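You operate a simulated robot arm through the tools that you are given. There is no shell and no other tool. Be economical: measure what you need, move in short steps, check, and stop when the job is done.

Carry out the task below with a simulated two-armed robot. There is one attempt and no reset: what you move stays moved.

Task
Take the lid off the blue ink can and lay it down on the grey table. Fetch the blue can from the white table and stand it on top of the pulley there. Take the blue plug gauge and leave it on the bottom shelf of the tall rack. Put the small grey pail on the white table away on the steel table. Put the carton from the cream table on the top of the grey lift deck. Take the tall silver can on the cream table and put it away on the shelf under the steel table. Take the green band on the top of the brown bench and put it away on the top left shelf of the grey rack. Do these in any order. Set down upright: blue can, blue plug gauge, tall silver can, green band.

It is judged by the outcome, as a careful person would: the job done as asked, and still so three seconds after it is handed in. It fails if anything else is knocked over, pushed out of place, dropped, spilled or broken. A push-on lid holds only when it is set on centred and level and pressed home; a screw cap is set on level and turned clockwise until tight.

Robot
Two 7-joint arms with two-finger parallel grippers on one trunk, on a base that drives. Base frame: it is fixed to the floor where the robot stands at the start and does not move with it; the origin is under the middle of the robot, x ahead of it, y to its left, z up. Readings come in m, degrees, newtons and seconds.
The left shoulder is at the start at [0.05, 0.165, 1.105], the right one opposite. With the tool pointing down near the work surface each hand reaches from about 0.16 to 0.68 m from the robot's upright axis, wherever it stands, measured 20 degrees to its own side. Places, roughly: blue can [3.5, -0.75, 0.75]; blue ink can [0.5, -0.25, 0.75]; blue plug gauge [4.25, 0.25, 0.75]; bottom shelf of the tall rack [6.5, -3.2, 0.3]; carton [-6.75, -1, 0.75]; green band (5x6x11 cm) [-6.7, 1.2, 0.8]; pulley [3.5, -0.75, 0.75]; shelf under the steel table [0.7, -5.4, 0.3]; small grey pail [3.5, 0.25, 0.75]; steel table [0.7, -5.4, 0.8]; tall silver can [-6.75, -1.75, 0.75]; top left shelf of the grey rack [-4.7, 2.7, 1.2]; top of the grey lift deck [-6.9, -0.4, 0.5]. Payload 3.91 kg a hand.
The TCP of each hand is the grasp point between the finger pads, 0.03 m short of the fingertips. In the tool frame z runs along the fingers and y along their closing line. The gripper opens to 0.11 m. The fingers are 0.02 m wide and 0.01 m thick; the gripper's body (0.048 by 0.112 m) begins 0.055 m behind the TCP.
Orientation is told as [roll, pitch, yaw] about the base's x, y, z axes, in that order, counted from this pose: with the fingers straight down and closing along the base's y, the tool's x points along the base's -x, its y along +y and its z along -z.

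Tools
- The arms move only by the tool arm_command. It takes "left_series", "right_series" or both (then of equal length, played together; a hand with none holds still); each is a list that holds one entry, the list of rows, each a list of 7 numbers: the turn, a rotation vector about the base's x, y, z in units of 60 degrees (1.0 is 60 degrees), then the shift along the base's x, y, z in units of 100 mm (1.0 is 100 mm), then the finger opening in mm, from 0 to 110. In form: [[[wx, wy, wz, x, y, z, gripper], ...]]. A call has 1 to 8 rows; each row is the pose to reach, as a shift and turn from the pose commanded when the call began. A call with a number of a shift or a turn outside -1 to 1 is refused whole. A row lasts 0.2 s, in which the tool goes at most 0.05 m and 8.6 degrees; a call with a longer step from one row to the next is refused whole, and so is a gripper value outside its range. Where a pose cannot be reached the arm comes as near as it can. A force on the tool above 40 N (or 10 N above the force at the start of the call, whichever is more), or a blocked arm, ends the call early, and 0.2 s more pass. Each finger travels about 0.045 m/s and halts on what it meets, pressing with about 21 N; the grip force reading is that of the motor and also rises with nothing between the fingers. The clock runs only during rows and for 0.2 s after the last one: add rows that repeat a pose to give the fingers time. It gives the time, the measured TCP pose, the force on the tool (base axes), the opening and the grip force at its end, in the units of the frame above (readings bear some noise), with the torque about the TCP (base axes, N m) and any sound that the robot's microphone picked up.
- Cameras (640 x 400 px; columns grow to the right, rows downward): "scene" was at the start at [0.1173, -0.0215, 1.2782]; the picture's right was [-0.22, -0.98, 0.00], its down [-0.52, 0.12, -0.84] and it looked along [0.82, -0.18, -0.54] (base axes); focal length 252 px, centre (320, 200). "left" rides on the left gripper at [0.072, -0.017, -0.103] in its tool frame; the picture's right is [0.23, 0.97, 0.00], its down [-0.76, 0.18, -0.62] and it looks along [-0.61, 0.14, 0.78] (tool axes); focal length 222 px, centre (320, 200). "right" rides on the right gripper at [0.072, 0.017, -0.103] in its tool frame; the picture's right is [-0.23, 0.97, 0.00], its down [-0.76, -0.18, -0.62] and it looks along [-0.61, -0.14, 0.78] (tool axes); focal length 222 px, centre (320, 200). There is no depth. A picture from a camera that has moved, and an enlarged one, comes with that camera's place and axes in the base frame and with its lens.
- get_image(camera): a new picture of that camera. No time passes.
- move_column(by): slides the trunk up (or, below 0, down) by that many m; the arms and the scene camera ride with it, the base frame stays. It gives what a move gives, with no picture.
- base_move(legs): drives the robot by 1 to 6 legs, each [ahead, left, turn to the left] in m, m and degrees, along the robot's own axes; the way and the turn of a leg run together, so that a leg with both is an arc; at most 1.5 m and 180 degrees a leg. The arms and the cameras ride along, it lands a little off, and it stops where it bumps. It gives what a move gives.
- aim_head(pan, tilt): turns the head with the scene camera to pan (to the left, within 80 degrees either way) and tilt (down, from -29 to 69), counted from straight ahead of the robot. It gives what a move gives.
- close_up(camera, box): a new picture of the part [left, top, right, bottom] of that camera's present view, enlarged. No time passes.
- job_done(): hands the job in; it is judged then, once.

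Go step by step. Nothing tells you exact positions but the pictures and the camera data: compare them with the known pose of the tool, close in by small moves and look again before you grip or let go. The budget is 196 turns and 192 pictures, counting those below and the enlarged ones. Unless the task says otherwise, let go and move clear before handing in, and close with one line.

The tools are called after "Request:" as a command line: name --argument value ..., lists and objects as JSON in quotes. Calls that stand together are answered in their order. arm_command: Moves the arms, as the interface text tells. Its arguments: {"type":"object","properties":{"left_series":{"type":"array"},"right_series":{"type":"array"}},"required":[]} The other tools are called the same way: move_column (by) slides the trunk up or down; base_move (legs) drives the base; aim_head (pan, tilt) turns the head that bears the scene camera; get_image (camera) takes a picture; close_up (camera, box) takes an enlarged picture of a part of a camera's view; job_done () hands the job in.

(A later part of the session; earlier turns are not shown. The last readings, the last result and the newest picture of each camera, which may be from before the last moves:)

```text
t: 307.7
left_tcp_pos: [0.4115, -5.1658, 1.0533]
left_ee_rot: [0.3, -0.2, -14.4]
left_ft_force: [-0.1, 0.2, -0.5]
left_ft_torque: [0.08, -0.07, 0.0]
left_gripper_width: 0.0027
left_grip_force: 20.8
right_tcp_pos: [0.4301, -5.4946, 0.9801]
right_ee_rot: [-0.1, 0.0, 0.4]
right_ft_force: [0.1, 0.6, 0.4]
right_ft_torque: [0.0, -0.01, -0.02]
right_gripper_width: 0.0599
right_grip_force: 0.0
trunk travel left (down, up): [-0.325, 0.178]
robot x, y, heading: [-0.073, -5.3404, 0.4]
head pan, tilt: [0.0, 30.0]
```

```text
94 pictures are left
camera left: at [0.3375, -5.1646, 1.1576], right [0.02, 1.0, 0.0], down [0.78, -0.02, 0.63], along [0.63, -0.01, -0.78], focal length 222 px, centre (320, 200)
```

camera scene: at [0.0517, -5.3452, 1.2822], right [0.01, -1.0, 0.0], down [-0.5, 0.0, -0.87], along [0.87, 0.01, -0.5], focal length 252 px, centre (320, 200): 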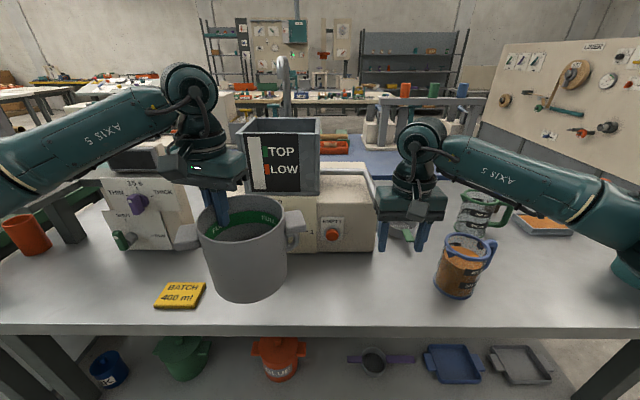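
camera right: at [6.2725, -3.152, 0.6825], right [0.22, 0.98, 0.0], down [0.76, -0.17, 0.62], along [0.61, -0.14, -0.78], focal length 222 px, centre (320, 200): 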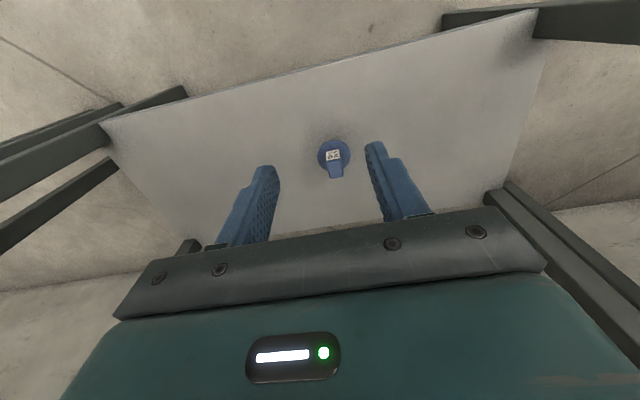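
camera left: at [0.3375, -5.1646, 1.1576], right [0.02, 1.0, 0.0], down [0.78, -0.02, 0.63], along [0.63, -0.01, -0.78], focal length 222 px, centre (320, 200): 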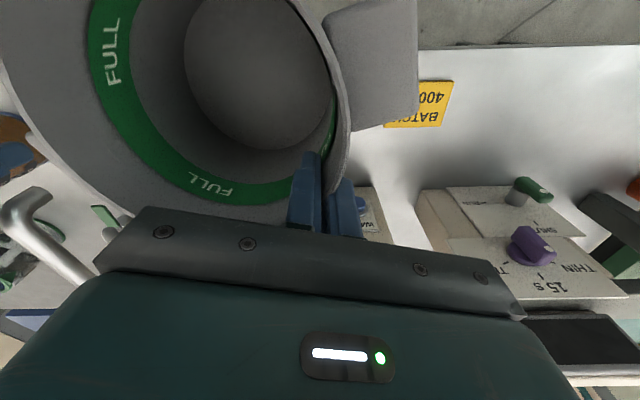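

I'm moving the pail 7 cm further onto the table and lowering it.

Request:
arm_command --left_series '[[[0, 0, 0, 0.4, -0.1, 0, 0], [0, 0, 0, 0.7, -0.2, 0, 0], [0, 0, 0, 0.7, -0.2, -0.4, 0], [0, 0, 0, 0.7, -0.2, -0.8, 0], [0, 0, 0, 0.7, -0.2, -1.0, 0], [0, 0, 0, 0.7, -0.2, -1.0, 0]]]'

Request:
get_image --camera "scene"

```text
t: 308.8
left_tcp_pos: [0.4813, -5.1862, 0.9798]
left_ee_rot: [0.0, -0.9, -14.6]
left_ft_force: [-5.1, 1.9, 13.0]
left_ft_torque: [-0.49, -0.04, -0.2]
left_gripper_width: 0.0026
left_grip_force: 21.3
right_tcp_pos: [0.4287, -5.4944, 0.9808]
right_ee_rot: [0.0, -0.1, 0.4]
right_ft_force: [-0.1, 0.4, 0.2]
right_ft_torque: [0.01, 0.04, 0.02]
right_gripper_width: 0.0596
right_grip_force: 0.0
trunk travel left (down, up): [-0.325, 0.178]
robot x, y, heading: [-0.0654, -5.3465, 0.6]
head pan, tilt: [0.0, 30.0]
stopped in row 5 (left hand): the force on the tool passed its limit at 53 N (the readings are from after the stop); the commanded pose is now the measured one
```

```text
93 pictures are left
camera scene: at [0.0499, -5.345, 1.2823], right [0.01, -1.0, 0.0], down [-0.5, 0.0, -0.87], along [0.87, 0.01, -0.5], focal length 252 px, centre (320, 200)
```

scene: 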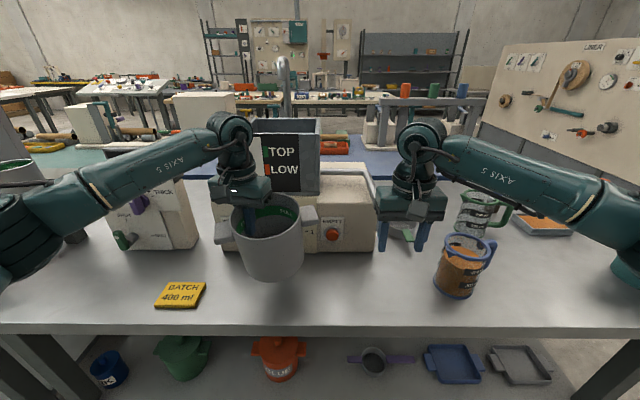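

The pail came down on something, probably the machine's front knob. I'm raising and backing off to look.

Request:
arm_command --left_series '[[[0, 0, 0, 0, 0, 0.4, 0], [0, 0, 0, -0.2, 0, 0.8, 0], [0, 0, 0, -0.5, 0.2, 1.0, 0], [0, 0, 0, -0.8, 0.6, 1.0, 0], [0, 0, 0, -0.8, 1.0, 1.0, 0]]]'

Request:
get_image --camera "scene"

Request:
close_up --camera "scene" --box '[220, 150, 440, 310]'

```text
t: 310.0
left_tcp_pos: [0.4037, -5.0852, 1.077]
left_ee_rot: [0.0, -0.7, -14.7]
left_ft_force: [-0.4, 0.1, -1.6]
left_ft_torque: [0.08, -0.01, -0.01]
left_gripper_width: 0.0026
left_grip_force: 20.9
right_tcp_pos: [0.4306, -5.4949, 0.9801]
right_ee_rot: [0.0, -0.1, 0.4]
right_ft_force: [-0.5, -0.2, -0.8]
right_ft_torque: [-0.01, -0.03, 0.02]
right_gripper_width: 0.0599
right_grip_force: 0.0
trunk travel left (down, up): [-0.325, 0.178]
robot x, y, heading: [-0.0683, -5.3443, 0.4]
head pan, tilt: [0.0, 30.0]
```

```text
92 pictures are left
camera scene: at [0.0514, -5.3447, 1.2822], right [0.01, -1.0, 0.0], down [-0.5, 0.0, -0.87], along [0.87, 0.01, -0.5], focal length 252 px, centre (320, 200)
```

scene: 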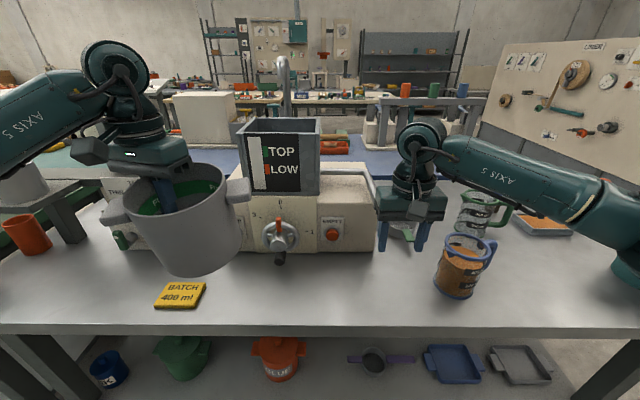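

```text
2.50 times, centred on (330, 230) of scene
camera zoom: at [0.0514, -5.3447, 1.2822], right [0.01, -1.0, 0.0], down [-0.5, 0.0, -0.87], along [0.87, 0.01, -0.5], focal length 629 px, centre (295, 125)
```

zoom: 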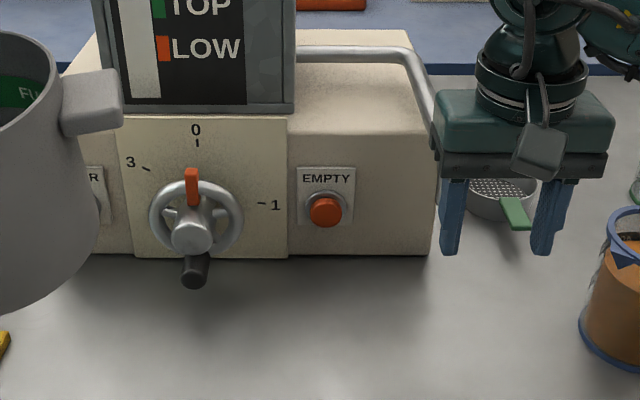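

The valve wheel still points to 0, so nothing changed. I'll put the pail to the right of it, near (0.45, -5.42), clear of the wheel and the mug. I'm retracting the right hand and shifting the base right.

Request:
arm_command --right_series '[[[0, 0, 0, 0, 0, 0.4, 60], [0, 0, 0, -0.3, 0, 0.7, 60], [0, 0, 0, -0.6, -0.2, 1.0, 60], [0, 0, 0, -1.0, -0.4, 1.0, 60]]]'

Request:
base_move --legs '[[0, -0.16, 0]]'

Request:
arm_command --left_series '[[[0, 0, 0, 0, -0.4, 0, 0], [0, 0, 0, 0, -0.8, 0, 0], [0, 0, 0, 0, -1.0, 0, 0], [0, 0, 0, 0, -1.0, -0.2, 0]]]'

Request:
get_image --camera "scene"

```text
t: 311.0
left_tcp_pos: [0.4032, -5.0876, 1.0766]
left_ee_rot: [0.0, -0.6, -14.4]
left_ft_force: [0.5, 0.5, -1.1]
left_ft_torque: [0.05, -0.08, 0.0]
left_gripper_width: 0.0025
left_grip_force: 21.0
right_tcp_pos: [0.329, -5.5356, 1.0807]
right_ee_rot: [-0.1, 0.0, 0.4]
right_ft_force: [-0.3, 0.3, -0.4]
right_ft_torque: [0.02, 0.0, 0.0]
right_gripper_width: 0.0601
right_grip_force: 0.0
trunk travel left (down, up): [-0.325, 0.178]
robot x, y, heading: [-0.069, -5.3402, 0.7]
head pan, tilt: [0.0, 30.0]
```

```text
t: 313.0
left_tcp_pos: [0.405, -5.246, 1.0756]
left_ee_rot: [0.1, -0.6, -14.4]
left_ft_force: [-0.4, -0.5, -1.9]
left_ft_torque: [0.06, 0.01, 0.01]
left_gripper_width: 0.0029
left_grip_force: 21.5
right_tcp_pos: [0.3314, -5.6939, 1.0798]
right_ee_rot: [0.1, -0.1, 0.4]
right_ft_force: [0.4, 1.7, 0.0]
right_ft_torque: [-0.01, 0.01, 0.01]
right_gripper_width: 0.06
right_grip_force: 0.0
trunk travel left (down, up): [-0.325, 0.178]
robot x, y, heading: [-0.0709, -5.5018, 0.5]
head pan, tilt: [0.0, 30.0]
```

```text
t: 314.0
left_tcp_pos: [0.4054, -5.3457, 1.0562]
left_ee_rot: [-0.1, -0.6, -14.5]
left_ft_force: [0.1, 0.1, -1.6]
left_ft_torque: [0.08, -0.06, -0.01]
left_gripper_width: 0.0029
left_grip_force: 21.3
right_tcp_pos: [0.3308, -5.6929, 1.0817]
right_ee_rot: [0.0, 0.0, 0.4]
right_ft_force: [-0.1, -0.2, -0.5]
right_ft_torque: [-0.01, 0.0, -0.01]
right_gripper_width: 0.06
right_grip_force: 0.1
trunk travel left (down, up): [-0.325, 0.178]
robot x, y, heading: [-0.0681, -5.5023, 0.5]
head pan, tilt: [0.0, 30.0]
```

```text
90 pictures are left
camera scene: at [0.0529, -5.5037, 1.2821], right [0.01, -1.0, 0.0], down [-0.5, 0.0, -0.87], along [0.87, 0.01, -0.5], focal length 252 px, centre (320, 200)
```

scene: 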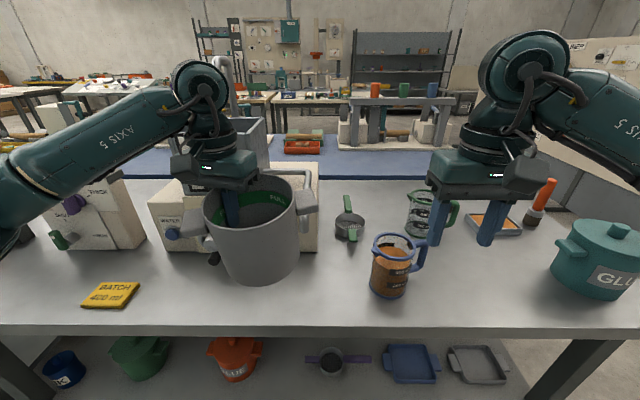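

Shifting a bit more right and forward, then lowering most of the way.

Request:
arm_command --left_series '[[[0, 0, 0, 0.3, -0.3, 0, 0], [0, 0, 0, 0.6, -0.45, 0, 0], [0, 0, 0, 0.6, -0.45, -0.3, 0], [0, 0, 0, 0.6, -0.45, -0.6, 0], [0, 0, 0, 0.6, -0.45, -0.9, 0], [0, 0, 0, 0.6, -0.45, -0.9, 0]]]'

Request:
close_up --camera "scene" --box '[160, 150, 440, 350]'

```text
t: 315.4
left_tcp_pos: [0.4638, -5.393, 0.9668]
left_ee_rot: [-0.2, -0.6, -14.9]
left_ft_force: [-10.5, -1.1, -2.1]
left_ft_torque: [0.1, -0.09, -0.69]
left_gripper_width: 0.0117
left_grip_force: 20.5
right_tcp_pos: [0.329, -5.6951, 1.0809]
right_ee_rot: [-0.1, -0.2, 0.3]
right_ft_force: [-0.7, 0.1, 0.2]
right_ft_torque: [-0.02, -0.01, 0.03]
right_gripper_width: 0.0598
right_grip_force: 0.1
trunk travel left (down, up): [-0.325, 0.178]
robot x, y, heading: [-0.0692, -5.5004, 0.3]
head pan, tilt: [0.0, 30.0]
```

```text
2.00 times, centred on (300, 250) of scene
camera zoom: at [0.0517, -5.5043, 1.2821], right [0.01, -1.0, 0.0], down [-0.5, 0.0, -0.87], along [0.87, 0.01, -0.5], focal length 503 px, centre (360, 100)
```

zoom: 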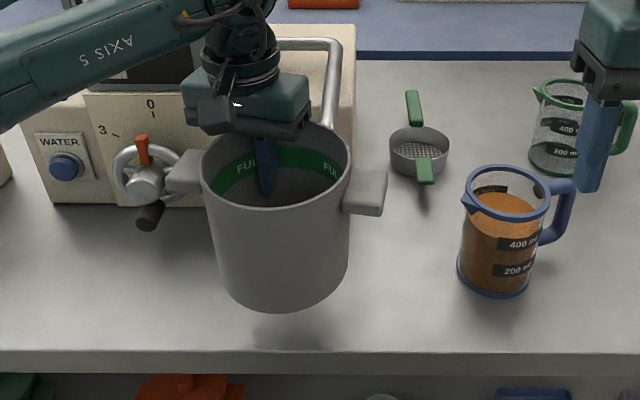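

The pail's back touches the machine's pipe. I'm lifting away and choosing the open spot further right, between the mug and the glue pot (y≈-5.88).

Request:
arm_command --left_series '[[[0, 0, 0, -0.3, 0, 0.1, 0], [0, 0, 0, -0.6, 0, 0.4, 0], [0, 0, 0, -0.8, 0, 0.7, 0], [0, 0, 0, -1.0, 0.0, 1.0, 0], [0, 0, 0, -1.0, 0.0, 1.0, 0]]]' --right_series '[[[0, 0, 0, -0.3, 0, 0.1, 60], [0, 0, 0, -0.5, 0, 0.4, 60], [0, 0, 0, -0.5, 0, 0.6, 60], [0, 0, 0, -0.5, 0, 0.6, 60], [0, 0, 0, -0.5, 0, 0.6, 60]]]'

Request:
arm_command --left_series '[[[0, 0, 0, 0, 0, 0.3, 0], [0, 0, 0, 0, 0, 0.5, 0], [0, 0, 0, 0, 0, 0.5, 0]]]'

Request:
get_image --camera "left"

Request:
get_image --camera "scene"

```text
t: 316.6
left_tcp_pos: [0.3653, -5.3911, 1.0669]
left_ee_rot: [0.0, -0.7, -14.5]
left_ft_force: [-0.3, 0.1, -1.8]
left_ft_torque: [0.06, -0.03, 0.0]
left_gripper_width: 0.0025
left_grip_force: 20.9
right_tcp_pos: [0.2811, -5.6933, 1.1397]
right_ee_rot: [0.0, 0.0, 0.4]
right_ft_force: [-0.3, 0.3, -0.1]
right_ft_torque: [-0.01, 0.01, 0.02]
right_gripper_width: 0.0599
right_grip_force: 0.1
trunk travel left (down, up): [-0.325, 0.178]
robot x, y, heading: [-0.0675, -5.5021, 0.5]
head pan, tilt: [0.0, 30.0]
```

```text
t: 317.4
left_tcp_pos: [0.366, -5.3908, 1.1156]
left_ee_rot: [0.1, -0.5, -14.6]
left_ft_force: [0.6, 0.1, -1.0]
left_ft_torque: [0.03, -0.04, 0.02]
left_gripper_width: 0.0029
left_grip_force: 20.6
right_tcp_pos: [0.2813, -5.6941, 1.1408]
right_ee_rot: [0.0, 0.0, 0.4]
right_ft_force: [-0.2, 0.4, -0.2]
right_ft_torque: [-0.01, 0.02, 0.01]
right_gripper_width: 0.06
right_grip_force: 0.0
trunk travel left (down, up): [-0.325, 0.178]
robot x, y, heading: [-0.0689, -5.5001, 0.4]
head pan, tilt: [0.0, 30.0]
```

```text
88 pictures are left
camera left: at [0.2909, -5.3879, 1.2205], right [0.03, 1.0, 0.0], down [0.78, -0.02, 0.63], along [0.63, -0.02, -0.78], focal length 222 px, centre (320, 200)
```

left: 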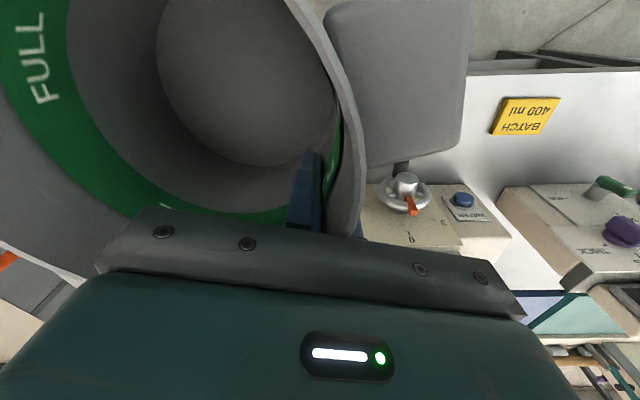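

```text
87 pictures are left
camera scene: at [0.0528, -5.5039, 1.2821], right [0.01, -1.0, 0.0], down [-0.5, 0.0, -0.87], along [0.87, 0.01, -0.5], focal length 252 px, centre (320, 200)
```

scene: 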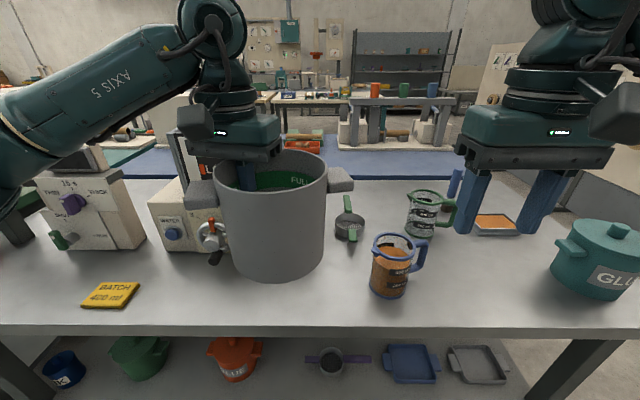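

The pail is intact and was pushed up slightly in the grip. I'm shifting the base 0.42 m right.

Request:
base_move --legs '[[0, -0.42, 0]]'

Request:
arm_command --left_series '[[[0, 0, 0, 0.4, 0, 0, 0], [0, 0, 0, 0.8, -0.1, 0, 0], [0, 0, 0, 1.0, -0.2, -0.2, 0], [0, 0, 0, 1.0, -0.2, -0.5, 0], [0, 0, 0, 1.0, -0.2, -0.8, 0], [0, 0, 0, 1.0, -0.2, -0.8, 0]]]'

Request:
get_image --camera "scene"

```text
t: 321.7
left_tcp_pos: [0.3695, -5.8088, 1.1165]
left_ee_rot: [0.0, -0.5, -14.4]
left_ft_force: [-0.1, -0.5, -1.7]
left_ft_torque: [0.06, -0.02, -0.01]
left_gripper_width: 0.0023
left_grip_force: 20.9
right_tcp_pos: [0.2849, -6.1138, 1.14]
right_ee_rot: [-0.1, 0.0, 0.5]
right_ft_force: [-0.2, 0.3, -0.5]
right_ft_torque: [-0.01, 0.03, 0.01]
right_gripper_width: 0.0602
right_grip_force: 0.2
trunk travel left (down, up): [-0.325, 0.178]
robot x, y, heading: [-0.0651, -5.9214, 0.7]
head pan, tilt: [0.0, 30.0]
```

```text
t: 323.1
left_tcp_pos: [0.4697, -5.8298, 1.0364]
left_ee_rot: [0.1, -0.5, -14.5]
left_ft_force: [0.9, 0.2, -2.0]
left_ft_torque: [0.07, -0.04, -0.01]
left_gripper_width: 0.0029
left_grip_force: 21.0
right_tcp_pos: [0.2844, -6.1125, 1.1393]
right_ee_rot: [-0.1, 0.0, 0.6]
right_ft_force: [0.3, -0.3, -0.1]
right_ft_torque: [0.01, -0.02, 0.0]
right_gripper_width: 0.0601
right_grip_force: 0.1
trunk travel left (down, up): [-0.325, 0.178]
robot x, y, heading: [-0.0607, -5.9227, 0.7]
head pan, tilt: [0.0, 30.0]
```

```text
86 pictures are left
camera scene: at [0.0565, -5.9235, 1.2822], right [0.01, -1.0, 0.0], down [-0.5, -0.01, -0.87], along [0.87, 0.01, -0.5], focal length 252 px, centre (320, 200)
```

scene: 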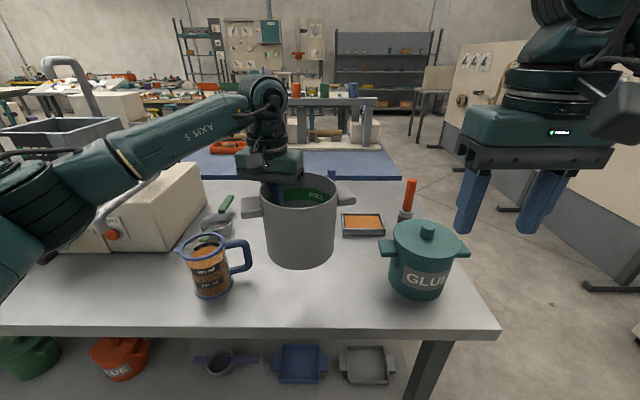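

The gap between the mug and the glue pot suits the pail. I'm lowering carefully.

Request:
arm_command --left_series '[[[0, 0, 0, 0, -0.05, -0.3, 0], [0, 0, 0, 0, -0.05, -0.5, 0], [0, 0, 0, 0, -0.05, -0.6, 0], [0, 0, 0, 0, -0.05, -0.7, 0]]]'

Request:
close_up --camera "scene" --box '[180, 150, 460, 350]'

```text
t: 324.1
left_tcp_pos: [0.4693, -5.8336, 0.9665]
left_ee_rot: [-0.1, -0.6, -14.2]
left_ft_force: [0.4, 0.0, -1.4]
left_ft_torque: [0.07, -0.07, 0.03]
left_gripper_width: 0.0026
left_grip_force: 20.9
right_tcp_pos: [0.2863, -6.1114, 1.1401]
right_ee_rot: [0.0, 0.0, 0.6]
right_ft_force: [-0.2, -0.3, 0.2]
right_ft_torque: [0.02, 0.01, -0.01]
right_gripper_width: 0.06
right_grip_force: 0.1
trunk travel left (down, up): [-0.325, 0.178]
robot x, y, heading: [-0.066, -5.9241, 0.6]
head pan, tilt: [0.0, 30.0]
```

```text
2.00 times, centred on (320, 250) of scene
camera zoom: at [0.0566, -5.9235, 1.2821], right [0.01, -1.0, 0.0], down [-0.5, -0.01, -0.87], along [0.87, 0.01, -0.5], focal length 503 px, centre (320, 100)
```

zoom: 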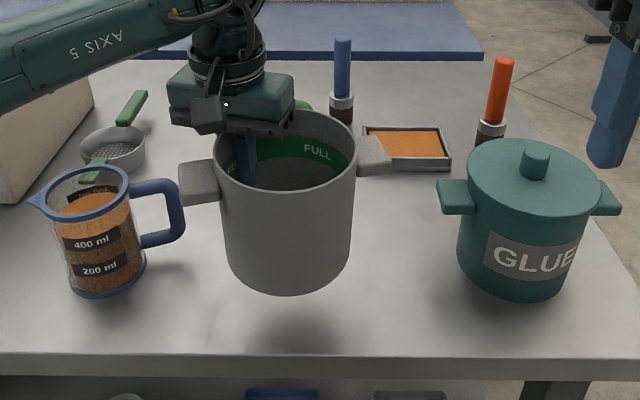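

The left lug is close to the mug handle, so I'm nudging right 13 mm and then lowering to contact.

Request:
arm_command --left_series '[[[0, 0, 0, 0, -0.13, 0, 0], [0, 0, 0, 0, -0.13, -0.3, 0], [0, 0, 0, 0, -0.13, -0.5, 0], [0, 0, 0, 0, -0.13, -0.56, 0], [0, 0, 0, 0, -0.13, -0.59, 0], [0, 0, 0, 0, -0.13, -0.62, 0]]]'

Request:
close_up --camera "scene" --box '[180, 150, 460, 350]'

```text
t: 325.5
left_tcp_pos: [0.4705, -5.847, 0.9047]
left_ee_rot: [0.1, -0.7, -14.4]
left_ft_force: [-0.7, -0.4, -1.3]
left_ft_torque: [0.07, -0.01, 0.01]
left_gripper_width: 0.0028
left_grip_force: 20.8
right_tcp_pos: [0.2853, -6.1123, 1.1406]
right_ee_rot: [0.1, 0.1, 0.6]
right_ft_force: [-0.1, 0.3, -0.8]
right_ft_torque: [0.01, 0.02, 0.01]
right_gripper_width: 0.0601
right_grip_force: 0.0
trunk travel left (down, up): [-0.325, 0.178]
robot x, y, heading: [-0.064, -5.926, 0.5]
head pan, tilt: [0.0, 30.0]
```

```text
2.00 times, centred on (320, 250) of scene
camera zoom: at [0.0565, -5.9235, 1.2821], right [0.01, -1.0, 0.0], down [-0.5, -0.01, -0.87], along [0.87, 0.01, -0.5], focal length 503 px, centre (320, 100)
```

zoom: 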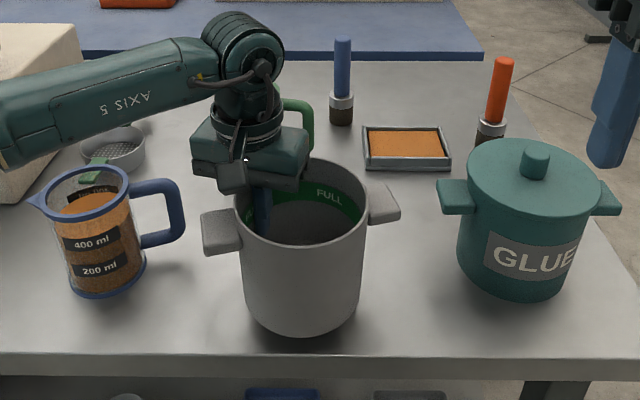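

Continuing down to contact.

Request:
arm_command --left_series '[[[0, 0, 0, 0, 0, -0.04, 0], [0, 0, 0, 0, 0, -0.08, 0], [0, 0, 0, 0, 0, -0.11, 0]]]'

```text
t: 326.3
left_tcp_pos: [0.4698, -5.847, 0.8933]
left_ee_rot: [0.0, -0.6, -14.4]
left_ft_force: [-0.6, 0.5, -1.1]
left_ft_torque: [0.07, -0.05, 0.0]
left_gripper_width: 0.0025
left_grip_force: 21.4
right_tcp_pos: [0.2862, -6.112, 1.1398]
right_ee_rot: [0.1, 0.1, 0.7]
right_ft_force: [-0.6, -1.0, 0.3]
right_ft_torque: [0.02, 0.0, -0.01]
right_gripper_width: 0.06
right_grip_force: 0.1
trunk travel left (down, up): [-0.325, 0.178]
robot x, y, heading: [-0.0616, -5.9214, 0.5]
head pan, tilt: [0.0, 30.0]
```

Request:
arm_command --left_series '[[[0, 0, 0, 0, 0, -0.04, 0], [0, 0, 0, 0, 0, -0.08, 0], [0, 0, 0, 0, 0, -0.12, 0], [0, 0, 0, 0, 0, -0.16, 0]]]'

Request:
close_up --camera "scene" --box '[180, 150, 460, 350]'

```text
t: 327.3
left_tcp_pos: [0.4694, -5.8463, 0.8779]
left_ee_rot: [0.0, -0.7, -14.4]
left_ft_force: [-0.3, 0.0, -1.3]
left_ft_torque: [0.09, -0.07, 0.04]
left_gripper_width: 0.0027
left_grip_force: 21.0
right_tcp_pos: [0.2851, -6.1124, 1.1395]
right_ee_rot: [0.0, 0.0, 0.5]
right_ft_force: [-0.8, 0.3, -0.4]
right_ft_torque: [-0.04, -0.03, -0.01]
right_gripper_width: 0.0601
right_grip_force: 0.1
trunk travel left (down, up): [-0.325, 0.178]
robot x, y, heading: [-0.065, -5.9298, 0.8]
head pan, tilt: [0.0, 30.0]
```

```text
2.00 times, centred on (320, 250) of scene
camera zoom: at [0.0566, -5.9235, 1.2821], right [0.01, -1.0, 0.0], down [-0.5, -0.01, -0.87], along [0.87, 0.01, -0.5], focal length 503 px, centre (320, 100)
```

zoom: 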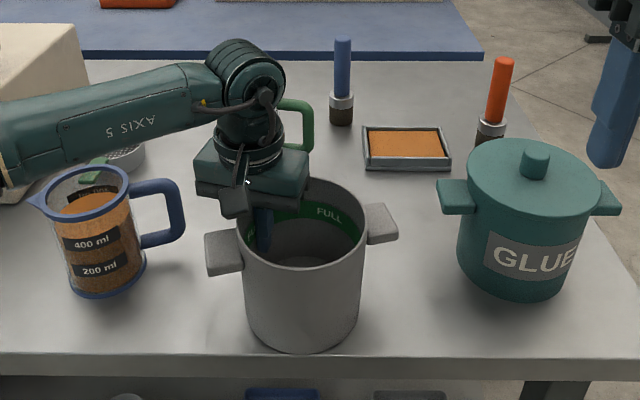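

The pail's front is right at the table edge. I'm moving it 4 cm inward before setting it down.

Request:
arm_command --left_series '[[[0, 0, 0, 0.2, 0, 0.05, 0], [0, 0, 0, 0.4, 0, 0.05, 0], [0, 0, 0, 0.4, 0, -0.03, 0], [0, 0, 0, 0.4, 0, -0.07, 0], [0, 0, 0, 0.4, 0, -0.1, 0]]]'

Request:
close_up --camera "scene" --box '[180, 150, 460, 350]'

```text
t: 328.5
left_tcp_pos: [0.5096, -5.8468, 0.8718]
left_ee_rot: [-0.1, -1.1, -14.2]
left_ft_force: [3.7, 2.8, 27.3]
left_ft_torque: [-1.38, 0.89, -0.13]
left_gripper_width: 0.0031
left_grip_force: 21.3
right_tcp_pos: [0.2838, -6.1125, 1.1415]
right_ee_rot: [0.0, -0.1, 0.7]
right_ft_force: [-0.7, 0.8, 0.4]
right_ft_torque: [0.0, 0.0, 0.02]
right_gripper_width: 0.0602
right_grip_force: 0.1
trunk travel left (down, up): [-0.325, 0.178]
robot x, y, heading: [-0.0658, -5.9208, 0.5]
head pan, tilt: [0.0, 30.0]
```

```text
2.00 times, centred on (320, 250) of scene
camera zoom: at [0.0544, -5.9233, 1.2828], right [0.01, -1.0, 0.0], down [-0.5, -0.01, -0.87], along [0.87, 0.01, -0.5], focal length 503 px, centre (320, 100)
```

zoom: 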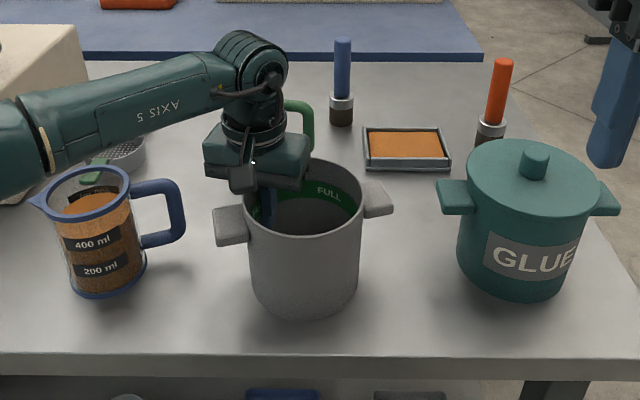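

It's seated on the table. I'm easing off, opening and withdrawing upward.

Request:
arm_command --left_series '[[[0, 0, 0, 0, 0, 0.05, 0], [0, 0, 0, 0, 0, 0.06, 10], [0, 0, 0, 0, 0, 0.06, 25], [0, 0, 0, 0, 0, 0.06, 40], [0, 0, 0, 0, 0, 0.06, 45], [0, 0, 0, 0, 0, 0.4, 45], [0, 0, 0, 0, 0, 0.8, 45], [0, 0, 0, 0, 0, 1.0, 45]]]'

Request:
arm_command --left_series '[[[0, 0, 0, 0, 0, 0.4, 60], [0, 0, 0, -0.2, 0, 0.8, 80], [0, 0, 0, -0.6, 0, 1.0, 100], [0, 0, 0, -1.0, 0.1, 1.0, 100]]]'

Request:
get_image --camera "scene"

```text
t: 330.3
left_tcp_pos: [0.5097, -5.847, 0.9683]
left_ee_rot: [0.0, -0.6, -14.4]
left_ft_force: [0.2, -0.3, 0.8]
left_ft_torque: [0.01, 0.0, 0.02]
left_gripper_width: 0.0451
left_grip_force: 0.1
right_tcp_pos: [0.2842, -6.1129, 1.141]
right_ee_rot: [0.1, 0.0, 0.5]
right_ft_force: [0.0, -0.3, -1.1]
right_ft_torque: [0.04, -0.01, 0.01]
right_gripper_width: 0.06
right_grip_force: 0.1
trunk travel left (down, up): [-0.325, 0.178]
robot x, y, heading: [-0.0653, -5.9257, 0.7]
head pan, tilt: [0.0, 30.0]
```

```text
t: 331.3
left_tcp_pos: [0.408, -5.8364, 1.0676]
left_ee_rot: [0.0, -0.6, -14.2]
left_ft_force: [-0.1, -0.1, 0.5]
left_ft_torque: [0.0, -0.02, -0.04]
left_gripper_width: 0.1
left_grip_force: 0.1
right_tcp_pos: [0.2858, -6.1115, 1.1408]
right_ee_rot: [0.0, -0.1, 0.6]
right_ft_force: [0.2, 0.4, -0.2]
right_ft_torque: [-0.04, 0.0, 0.01]
right_gripper_width: 0.0599
right_grip_force: 0.1
trunk travel left (down, up): [-0.325, 0.178]
robot x, y, heading: [-0.0667, -5.9204, 0.7]
head pan, tilt: [0.0, 30.0]
```

```text
81 pictures are left
camera scene: at [0.0562, -5.9232, 1.2822], right [0.01, -1.0, 0.0], down [-0.5, -0.01, -0.87], along [0.87, 0.01, -0.5], focal length 252 px, centre (320, 200)
```

scene: 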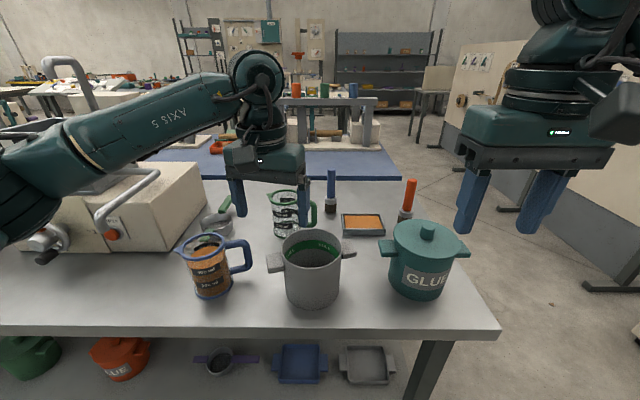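

The pail is put away. Next are the cream-table jobs far to the west, so I'm driving back up the aisle and looking west.

Request:
base_move --legs '[[-0.28, 0, 0], [0, 0, 90], [1.5, 0, 0], [1.5, 0, 0], [1.2, 0, 0], [0, 0, 90]]'

Request:
aim_head --pan 0 --tilt 12

Request:
get_image --camera "scene"

```text
t: 360.7
left_tcp_pos: [-1.024, -1.8384, 1.0676]
left_ee_rot: [0.0, -0.6, 168.4]
left_ft_force: [0.9, -0.4, -0.7]
left_ft_torque: [0.01, 0.0, 0.02]
left_gripper_width: 0.0998
left_grip_force: 0.0
right_tcp_pos: [-0.9143, -1.5571, 1.1392]
right_ee_rot: [0.0, 0.0, -176.7]
right_ft_force: [0.6, 0.2, 0.3]
right_ft_torque: [0.01, 0.01, 0.0]
right_gripper_width: 0.06
right_grip_force: 0.0
trunk travel left (down, up): [-0.325, 0.178]
robot x, y, heading: [-0.5587, -1.7291, -176.9]
head pan, tilt: [0.0, 30.0]
```

```text
t: 361.5
left_tcp_pos: [-1.025, -1.8371, 1.0679]
left_ee_rot: [0.0, -0.6, 168.4]
left_ft_force: [0.4, -1.1, 0.0]
left_ft_torque: [-0.01, 0.01, 0.02]
left_gripper_width: 0.0998
left_grip_force: 0.1
right_tcp_pos: [-0.9154, -1.5567, 1.1403]
right_ee_rot: [0.0, -0.1, -176.6]
right_ft_force: [-0.8, -0.3, -0.4]
right_ft_torque: [0.0, 0.02, -0.01]
right_gripper_width: 0.06
right_grip_force: 0.1
trunk travel left (down, up): [-0.325, 0.178]
robot x, y, heading: [-0.5583, -1.7288, -176.7]
head pan, tilt: [0.0, 12.0]
```

```text
80 pictures are left
camera scene: at [-0.6787, -1.7396, 1.3112], right [-0.06, 1.0, 0.0], down [0.21, 0.01, -0.98], along [-0.98, -0.06, -0.21], focal length 252 px, centre (320, 200)
```

scene: 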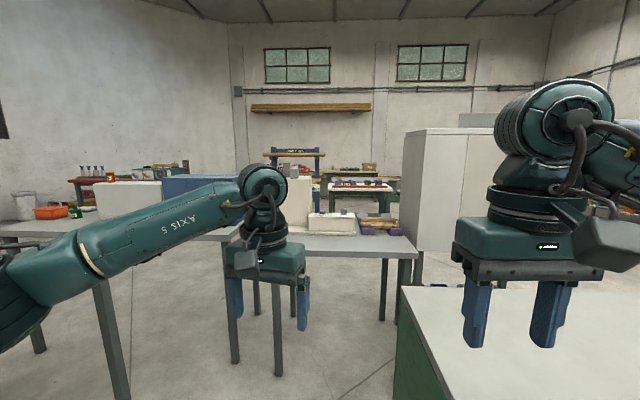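

Tables block straight west here. I'm looking to the sides for a passage.

Request:
aim_head --pan -60 --tilt 12

Request:
get_image --camera "scene"

Request:
aim_head --pan 55 --tilt 12

Request:
get_image --camera "scene"

```text
t: 362.8
left_tcp_pos: [-1.0252, -1.8393, 1.0672]
left_ee_rot: [0.0, -0.6, 168.4]
left_ft_force: [0.1, -0.3, -0.4]
left_ft_torque: [-0.01, 0.01, 0.02]
left_gripper_width: 0.1002
left_grip_force: 0.1
right_tcp_pos: [-0.9142, -1.5578, 1.1403]
right_ee_rot: [0.0, 0.0, -176.6]
right_ft_force: [0.2, -0.1, 0.3]
right_ft_torque: [-0.02, 0.01, 0.01]
right_gripper_width: 0.0602
right_grip_force: 0.1
trunk travel left (down, up): [-0.325, 0.178]
robot x, y, heading: [-0.5571, -1.7291, -176.6]
head pan, tilt: [-60.0, 12.0]
```

```text
79 pictures are left
camera scene: at [-0.637, -1.6562, 1.3112], right [0.83, 0.55, 0.0], down [0.11, -0.17, -0.98], along [-0.54, 0.82, -0.21], focal length 252 px, centre (320, 200)
```

scene: 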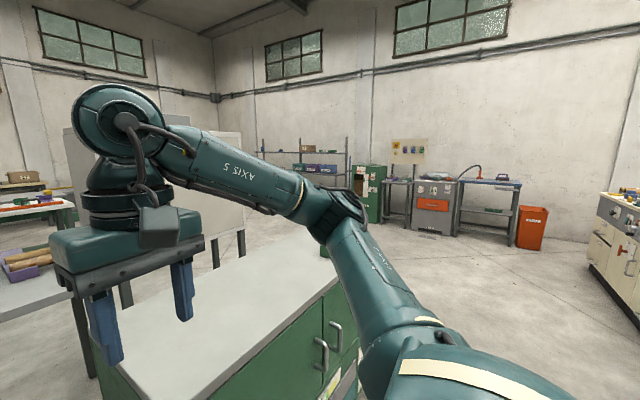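

```text
t: 364.8
left_tcp_pos: [-1.024, -1.8387, 1.0672]
left_ee_rot: [0.0, -0.6, 168.4]
left_ft_force: [-0.8, 1.1, 0.2]
left_ft_torque: [0.01, 0.04, -0.02]
left_gripper_width: 0.1
left_grip_force: 0.1
right_tcp_pos: [-0.9151, -1.5578, 1.1408]
right_ee_rot: [0.0, 0.0, -176.7]
right_ft_force: [-0.5, -0.6, -0.8]
right_ft_torque: [0.01, 0.03, 0.03]
right_gripper_width: 0.0597
right_grip_force: 0.1
trunk travel left (down, up): [-0.325, 0.178]
robot x, y, heading: [-0.5593, -1.7278, -176.7]
head pan, tilt: [55.0, 12.0]
```

```text
78 pictures are left
camera scene: at [-0.6345, -1.8134, 1.3112], right [-0.85, 0.52, 0.0], down [0.11, 0.18, -0.98], along [-0.51, -0.83, -0.21], focal length 252 px, centre (320, 200)
```

scene: 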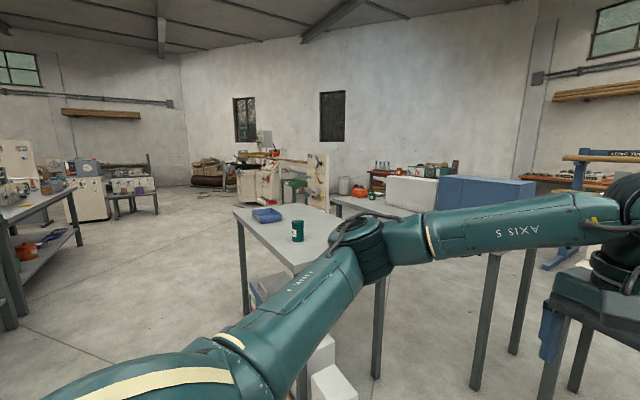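

The way north past the green cabinet is open. I'm strafing north along x≈-0.45, then looking west from y≈0.7.

Request:
base_move --legs '[[-0.15, 0, -3.3], [0, -1.5, 0], [0, -1.0, 0]]'

Request:
aim_head --pan 0 --tilt 12

Request:
get_image --camera "scene"

```text
t: 387.6
left_tcp_pos: [-0.9108, 0.6703, 1.0676]
left_ee_rot: [0.0, -0.6, 166.1]
left_ft_force: [0.4, 0.6, -0.6]
left_ft_torque: [0.0, 0.0, -0.02]
left_gripper_width: 0.0998
left_grip_force: 0.1
right_tcp_pos: [-0.7906, 0.9473, 1.1403]
right_ee_rot: [-0.1, 0.0, -178.9]
right_ft_force: [-0.8, -0.3, 0.1]
right_ft_torque: [-0.02, -0.01, 0.02]
right_gripper_width: 0.0599
right_grip_force: 0.1
trunk travel left (down, up): [-0.325, 0.178]
robot x, y, heading: [-0.4386, 0.761, -178.9]
head pan, tilt: [55.0, 12.0]
```

```text
t: 388.9
left_tcp_pos: [-0.9113, 0.6704, 1.066]
left_ee_rot: [0.1, -0.6, 166.1]
left_ft_force: [0.1, -0.5, -0.5]
left_ft_torque: [0.04, 0.0, -0.01]
left_gripper_width: 0.1001
left_grip_force: 0.0
right_tcp_pos: [-0.7905, 0.9481, 1.1408]
right_ee_rot: [0.0, 0.0, -178.9]
right_ft_force: [-0.1, 0.7, -0.4]
right_ft_torque: [0.01, -0.03, 0.03]
right_gripper_width: 0.0601
right_grip_force: 0.1
trunk travel left (down, up): [-0.325, 0.178]
robot x, y, heading: [-0.4452, 0.7644, -178.8]
head pan, tilt: [0.0, 12.0]
```

```text
77 pictures are left
camera scene: at [-0.5611, 0.7565, 1.3112], right [-0.02, 1.0, 0.0], down [0.21, 0.0, -0.98], along [-0.98, -0.02, -0.21], focal length 252 px, centre (320, 200)
```

scene: 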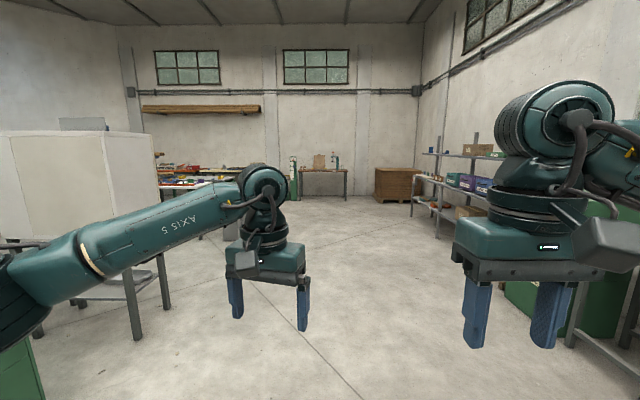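

A clear corridor leads west, with the grey rack on the right and the brown bench straight ahead. I'm driving west.

Request:
base_move --legs '[[1.5, 0, -1.2], [1.5, 0, 0], [1.5, 0, 0]]'

Request:
aim_head --pan 0 --tilt 20

Request:
get_image --camera "scene"

Request:
aim_head --pan 50 --tilt 20

Request:
get_image --camera "scene"

Request:
aim_head --pan -70 --tilt 10

Request:
get_image --camera "scene"

```text
t: 410.4
left_tcp_pos: [-5.4185, 0.6844, 1.0673]
left_ee_rot: [0.0, -0.6, 164.8]
left_ft_force: [0.8, 0.0, -0.5]
left_ft_torque: [0.01, 0.04, -0.01]
left_gripper_width: 0.1
left_grip_force: 0.1
right_tcp_pos: [-5.2919, 0.9577, 1.1396]
right_ee_rot: [0.0, 0.0, 179.8]
right_ft_force: [0.4, -0.4, -1.2]
right_ft_torque: [-0.05, 0.04, 0.02]
right_gripper_width: 0.06
right_grip_force: 0.0
trunk travel left (down, up): [-0.325, 0.178]
robot x, y, heading: [-4.9445, 0.7608, 179.9]
head pan, tilt: [0.0, 12.0]
```

```text
t: 411.1
left_tcp_pos: [-5.4185, 0.6834, 1.0681]
left_ee_rot: [0.1, -0.6, 164.8]
left_ft_force: [0.0, 0.3, 0.2]
left_ft_torque: [-0.01, -0.01, -0.01]
left_gripper_width: 0.0999
left_grip_force: 0.1
right_tcp_pos: [-5.2908, 0.9571, 1.1403]
right_ee_rot: [0.0, 0.1, 179.8]
right_ft_force: [0.0, 0.2, 0.5]
right_ft_torque: [0.02, 0.02, 0.01]
right_gripper_width: 0.0601
right_grip_force: 0.0
trunk travel left (down, up): [-0.325, 0.178]
robot x, y, heading: [-4.9459, 0.7646, 180.0]
head pan, tilt: [0.0, 20.0]
```

```text
76 pictures are left
camera scene: at [-5.0663, 0.761, 1.2983], right [0.0, 1.0, 0.0], down [0.34, 0.0, -0.94], along [-0.94, 0.0, -0.34], focal length 252 px, centre (320, 200)
```

scene: 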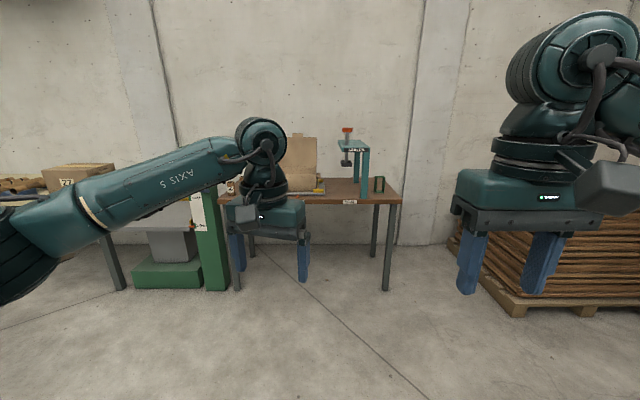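

```text
t: 412.2
left_tcp_pos: [-5.4188, 0.6832, 1.0664]
left_ee_rot: [-0.1, -0.7, 164.8]
left_ft_force: [-0.2, 0.1, 1.0]
left_ft_torque: [0.03, -0.02, -0.01]
left_gripper_width: 0.1002
left_grip_force: 0.0
right_tcp_pos: [-5.2913, 0.9557, 1.1404]
right_ee_rot: [0.0, -0.1, 179.8]
right_ft_force: [0.1, 1.0, 0.4]
right_ft_torque: [0.0, 0.0, 0.0]
right_gripper_width: 0.0599
right_grip_force: 0.1
trunk travel left (down, up): [-0.325, 0.178]
robot x, y, heading: [-4.9431, 0.7594, 179.8]
head pan, tilt: [50.0, 20.0]
```

```text
75 pictures are left
camera scene: at [-5.0333, 0.6896, 1.2982], right [-0.76, 0.65, 0.0], down [0.22, 0.26, -0.94], along [-0.61, -0.72, -0.34], focal length 252 px, centre (320, 200)
```

scene: 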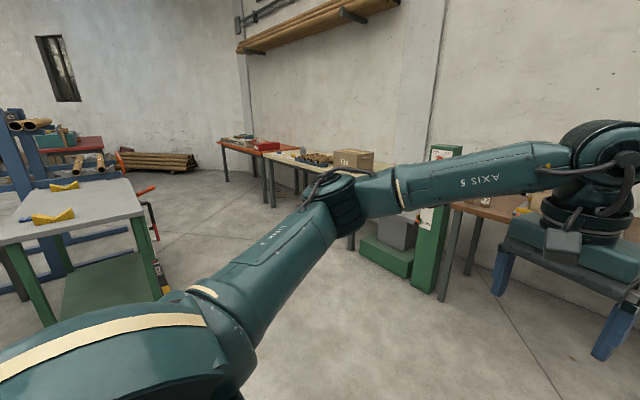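

```text
t: 414.2
left_tcp_pos: [-5.4184, 0.6839, 1.0672]
left_ee_rot: [0.1, -0.5, 164.7]
left_ft_force: [1.1, -0.6, 0.6]
left_ft_torque: [0.01, -0.04, 0.01]
left_gripper_width: 0.0999
left_grip_force: 0.0
right_tcp_pos: [-5.2908, 0.9573, 1.1398]
right_ee_rot: [0.0, 0.1, 179.9]
right_ft_force: [-0.1, -0.3, -0.1]
right_ft_torque: [0.05, -0.01, 0.03]
right_gripper_width: 0.0601
right_grip_force: 0.1
trunk travel left (down, up): [-0.325, 0.178]
robot x, y, heading: [-4.9442, 0.764, 179.7]
head pan, tilt: [-70.0, 10.0]
```

```text
74 pictures are left
camera scene: at [-5.0047, 0.8482, 1.3145], right [0.94, 0.34, 0.0], down [0.06, -0.16, -0.98], along [-0.33, 0.93, -0.17], focal length 252 px, centre (320, 200)
```

scene: 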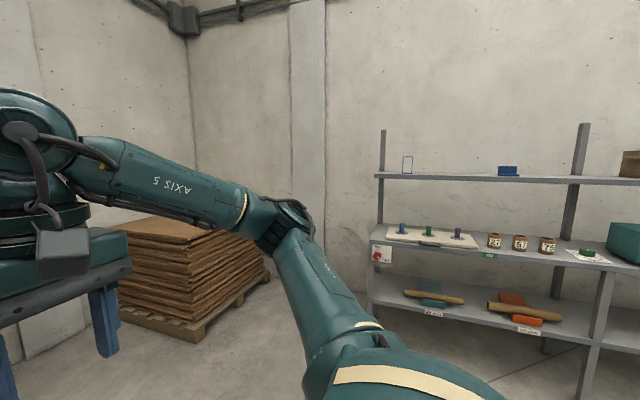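

I see the green band at about (-6.75, 1.16) on the brown bench, next to a small press. I'm driving up to it.

Request:
base_move --legs '[[0.95, -0.2, 0]]'

Request:
aim_head --pan -10 --tilt 28

Request:
get_image --camera "scene"

Request:
get_image --camera "right"

```text
t: 419.2
left_tcp_pos: [-6.3562, 0.8834, 1.0675]
left_ee_rot: [0.0, -0.6, 165.0]
left_ft_force: [0.1, 0.0, -0.1]
left_ft_torque: [-0.03, 0.02, -0.01]
left_gripper_width: 0.1001
left_grip_force: 0.1
right_tcp_pos: [-6.2298, 1.1564, 1.1403]
right_ee_rot: [-0.1, -0.1, 180.0]
right_ft_force: [-0.6, -0.5, 0.2]
right_ft_torque: [-0.04, -0.02, -0.02]
right_gripper_width: 0.06
right_grip_force: 0.1
trunk travel left (down, up): [-0.325, 0.178]
robot x, y, heading: [-5.8847, 0.9654, 179.8]
head pan, tilt: [-70.0, 10.0]
```

```text
t: 420.6
left_tcp_pos: [-6.3555, 0.8837, 1.0664]
left_ee_rot: [0.0, -0.6, 165.1]
left_ft_force: [-0.1, -0.2, 0.3]
left_ft_torque: [-0.07, 0.02, -0.03]
left_gripper_width: 0.1001
left_grip_force: 0.0
right_tcp_pos: [-6.2291, 1.1569, 1.1401]
right_ee_rot: [0.0, 0.1, 179.9]
right_ft_force: [-0.2, 0.0, 0.5]
right_ft_torque: [0.01, -0.02, -0.02]
right_gripper_width: 0.0599
right_grip_force: 0.0
trunk travel left (down, up): [-0.325, 0.178]
robot x, y, heading: [-5.8815, 0.9662, 180.1]
head pan, tilt: [-10.0, 28.0]
```

```text
73 pictures are left
camera scene: at [-6.0004, 0.9779, 1.2853], right [0.17, 0.98, 0.0], down [0.46, -0.08, -0.88], along [-0.87, 0.15, -0.47], focal length 252 px, centre (320, 200)
```

scene: 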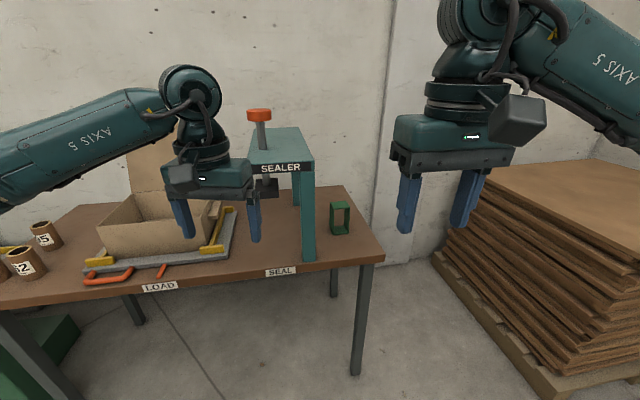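

```text
72 pictures are left
camera right: at [-6.1578, 1.1395, 1.2423], right [-0.23, -0.97, 0.0], down [-0.76, 0.18, 0.62], along [-0.61, 0.14, -0.78], focal length 222 px, centre (320, 200)
```

right: 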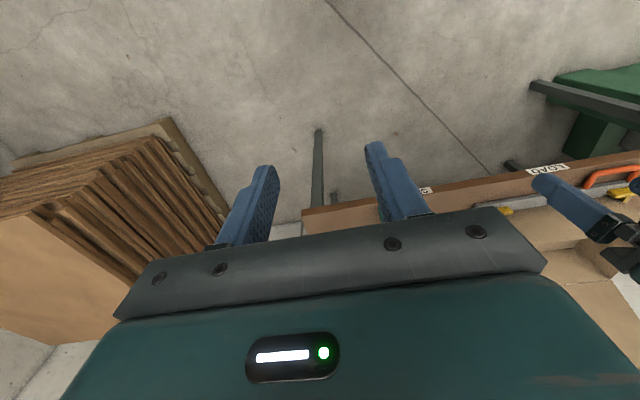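

The band is a small green rectangular frame standing near the bench's right end. I'm zooming in.

Request:
close_up --camera "scene" --box '[290, 170, 390, 270]'

Request:
base_move --legs '[[0.2, 0.05, 0]]'

Request:
get_image --camera "right"

```text
4.00 times, centred on (340, 220) of scene
camera zoom: at [-6.0004, 0.9779, 1.2853], right [0.17, 0.98, 0.0], down [0.46, -0.08, -0.88], along [-0.87, 0.15, -0.47], focal length 1006 px, centre (240, 120)
```

zoom: 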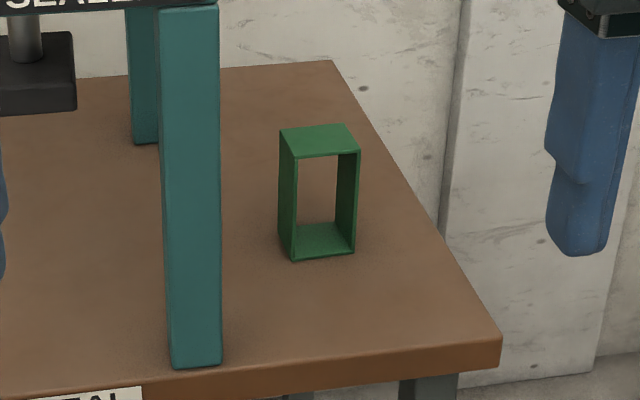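

```text
t: 422.2
left_tcp_pos: [-6.5546, 0.8327, 1.0674]
left_ee_rot: [0.2, -0.6, 165.1]
left_ft_force: [-0.2, -0.1, 0.2]
left_ft_torque: [0.0, -0.02, -0.05]
left_gripper_width: 0.0999
left_grip_force: 0.0
right_tcp_pos: [-6.4311, 1.1071, 1.1408]
right_ee_rot: [0.0, 0.0, -179.8]
right_ft_force: [0.1, -0.3, -0.8]
right_ft_torque: [0.0, -0.03, 0.0]
right_gripper_width: 0.0601
right_grip_force: 0.0
trunk travel left (down, up): [-0.325, 0.178]
robot x, y, heading: [-6.0818, 0.9154, -179.9]
head pan, tilt: [-10.0, 28.0]
```

```text
70 pictures are left
camera right: at [-6.359, 1.0891, 1.2422], right [-0.22, -0.97, 0.0], down [-0.76, 0.18, 0.62], along [-0.61, 0.14, -0.78], focal length 222 px, centre (320, 200)
```

right: 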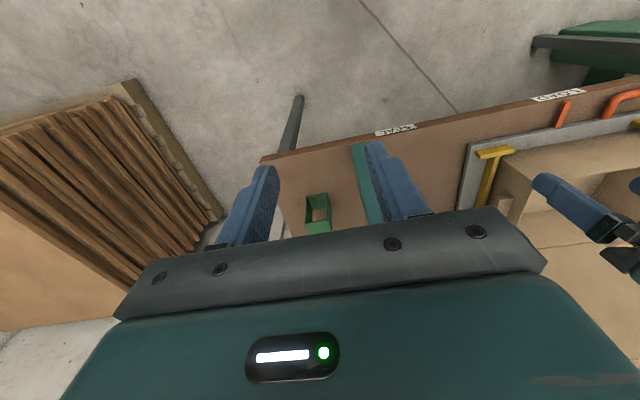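

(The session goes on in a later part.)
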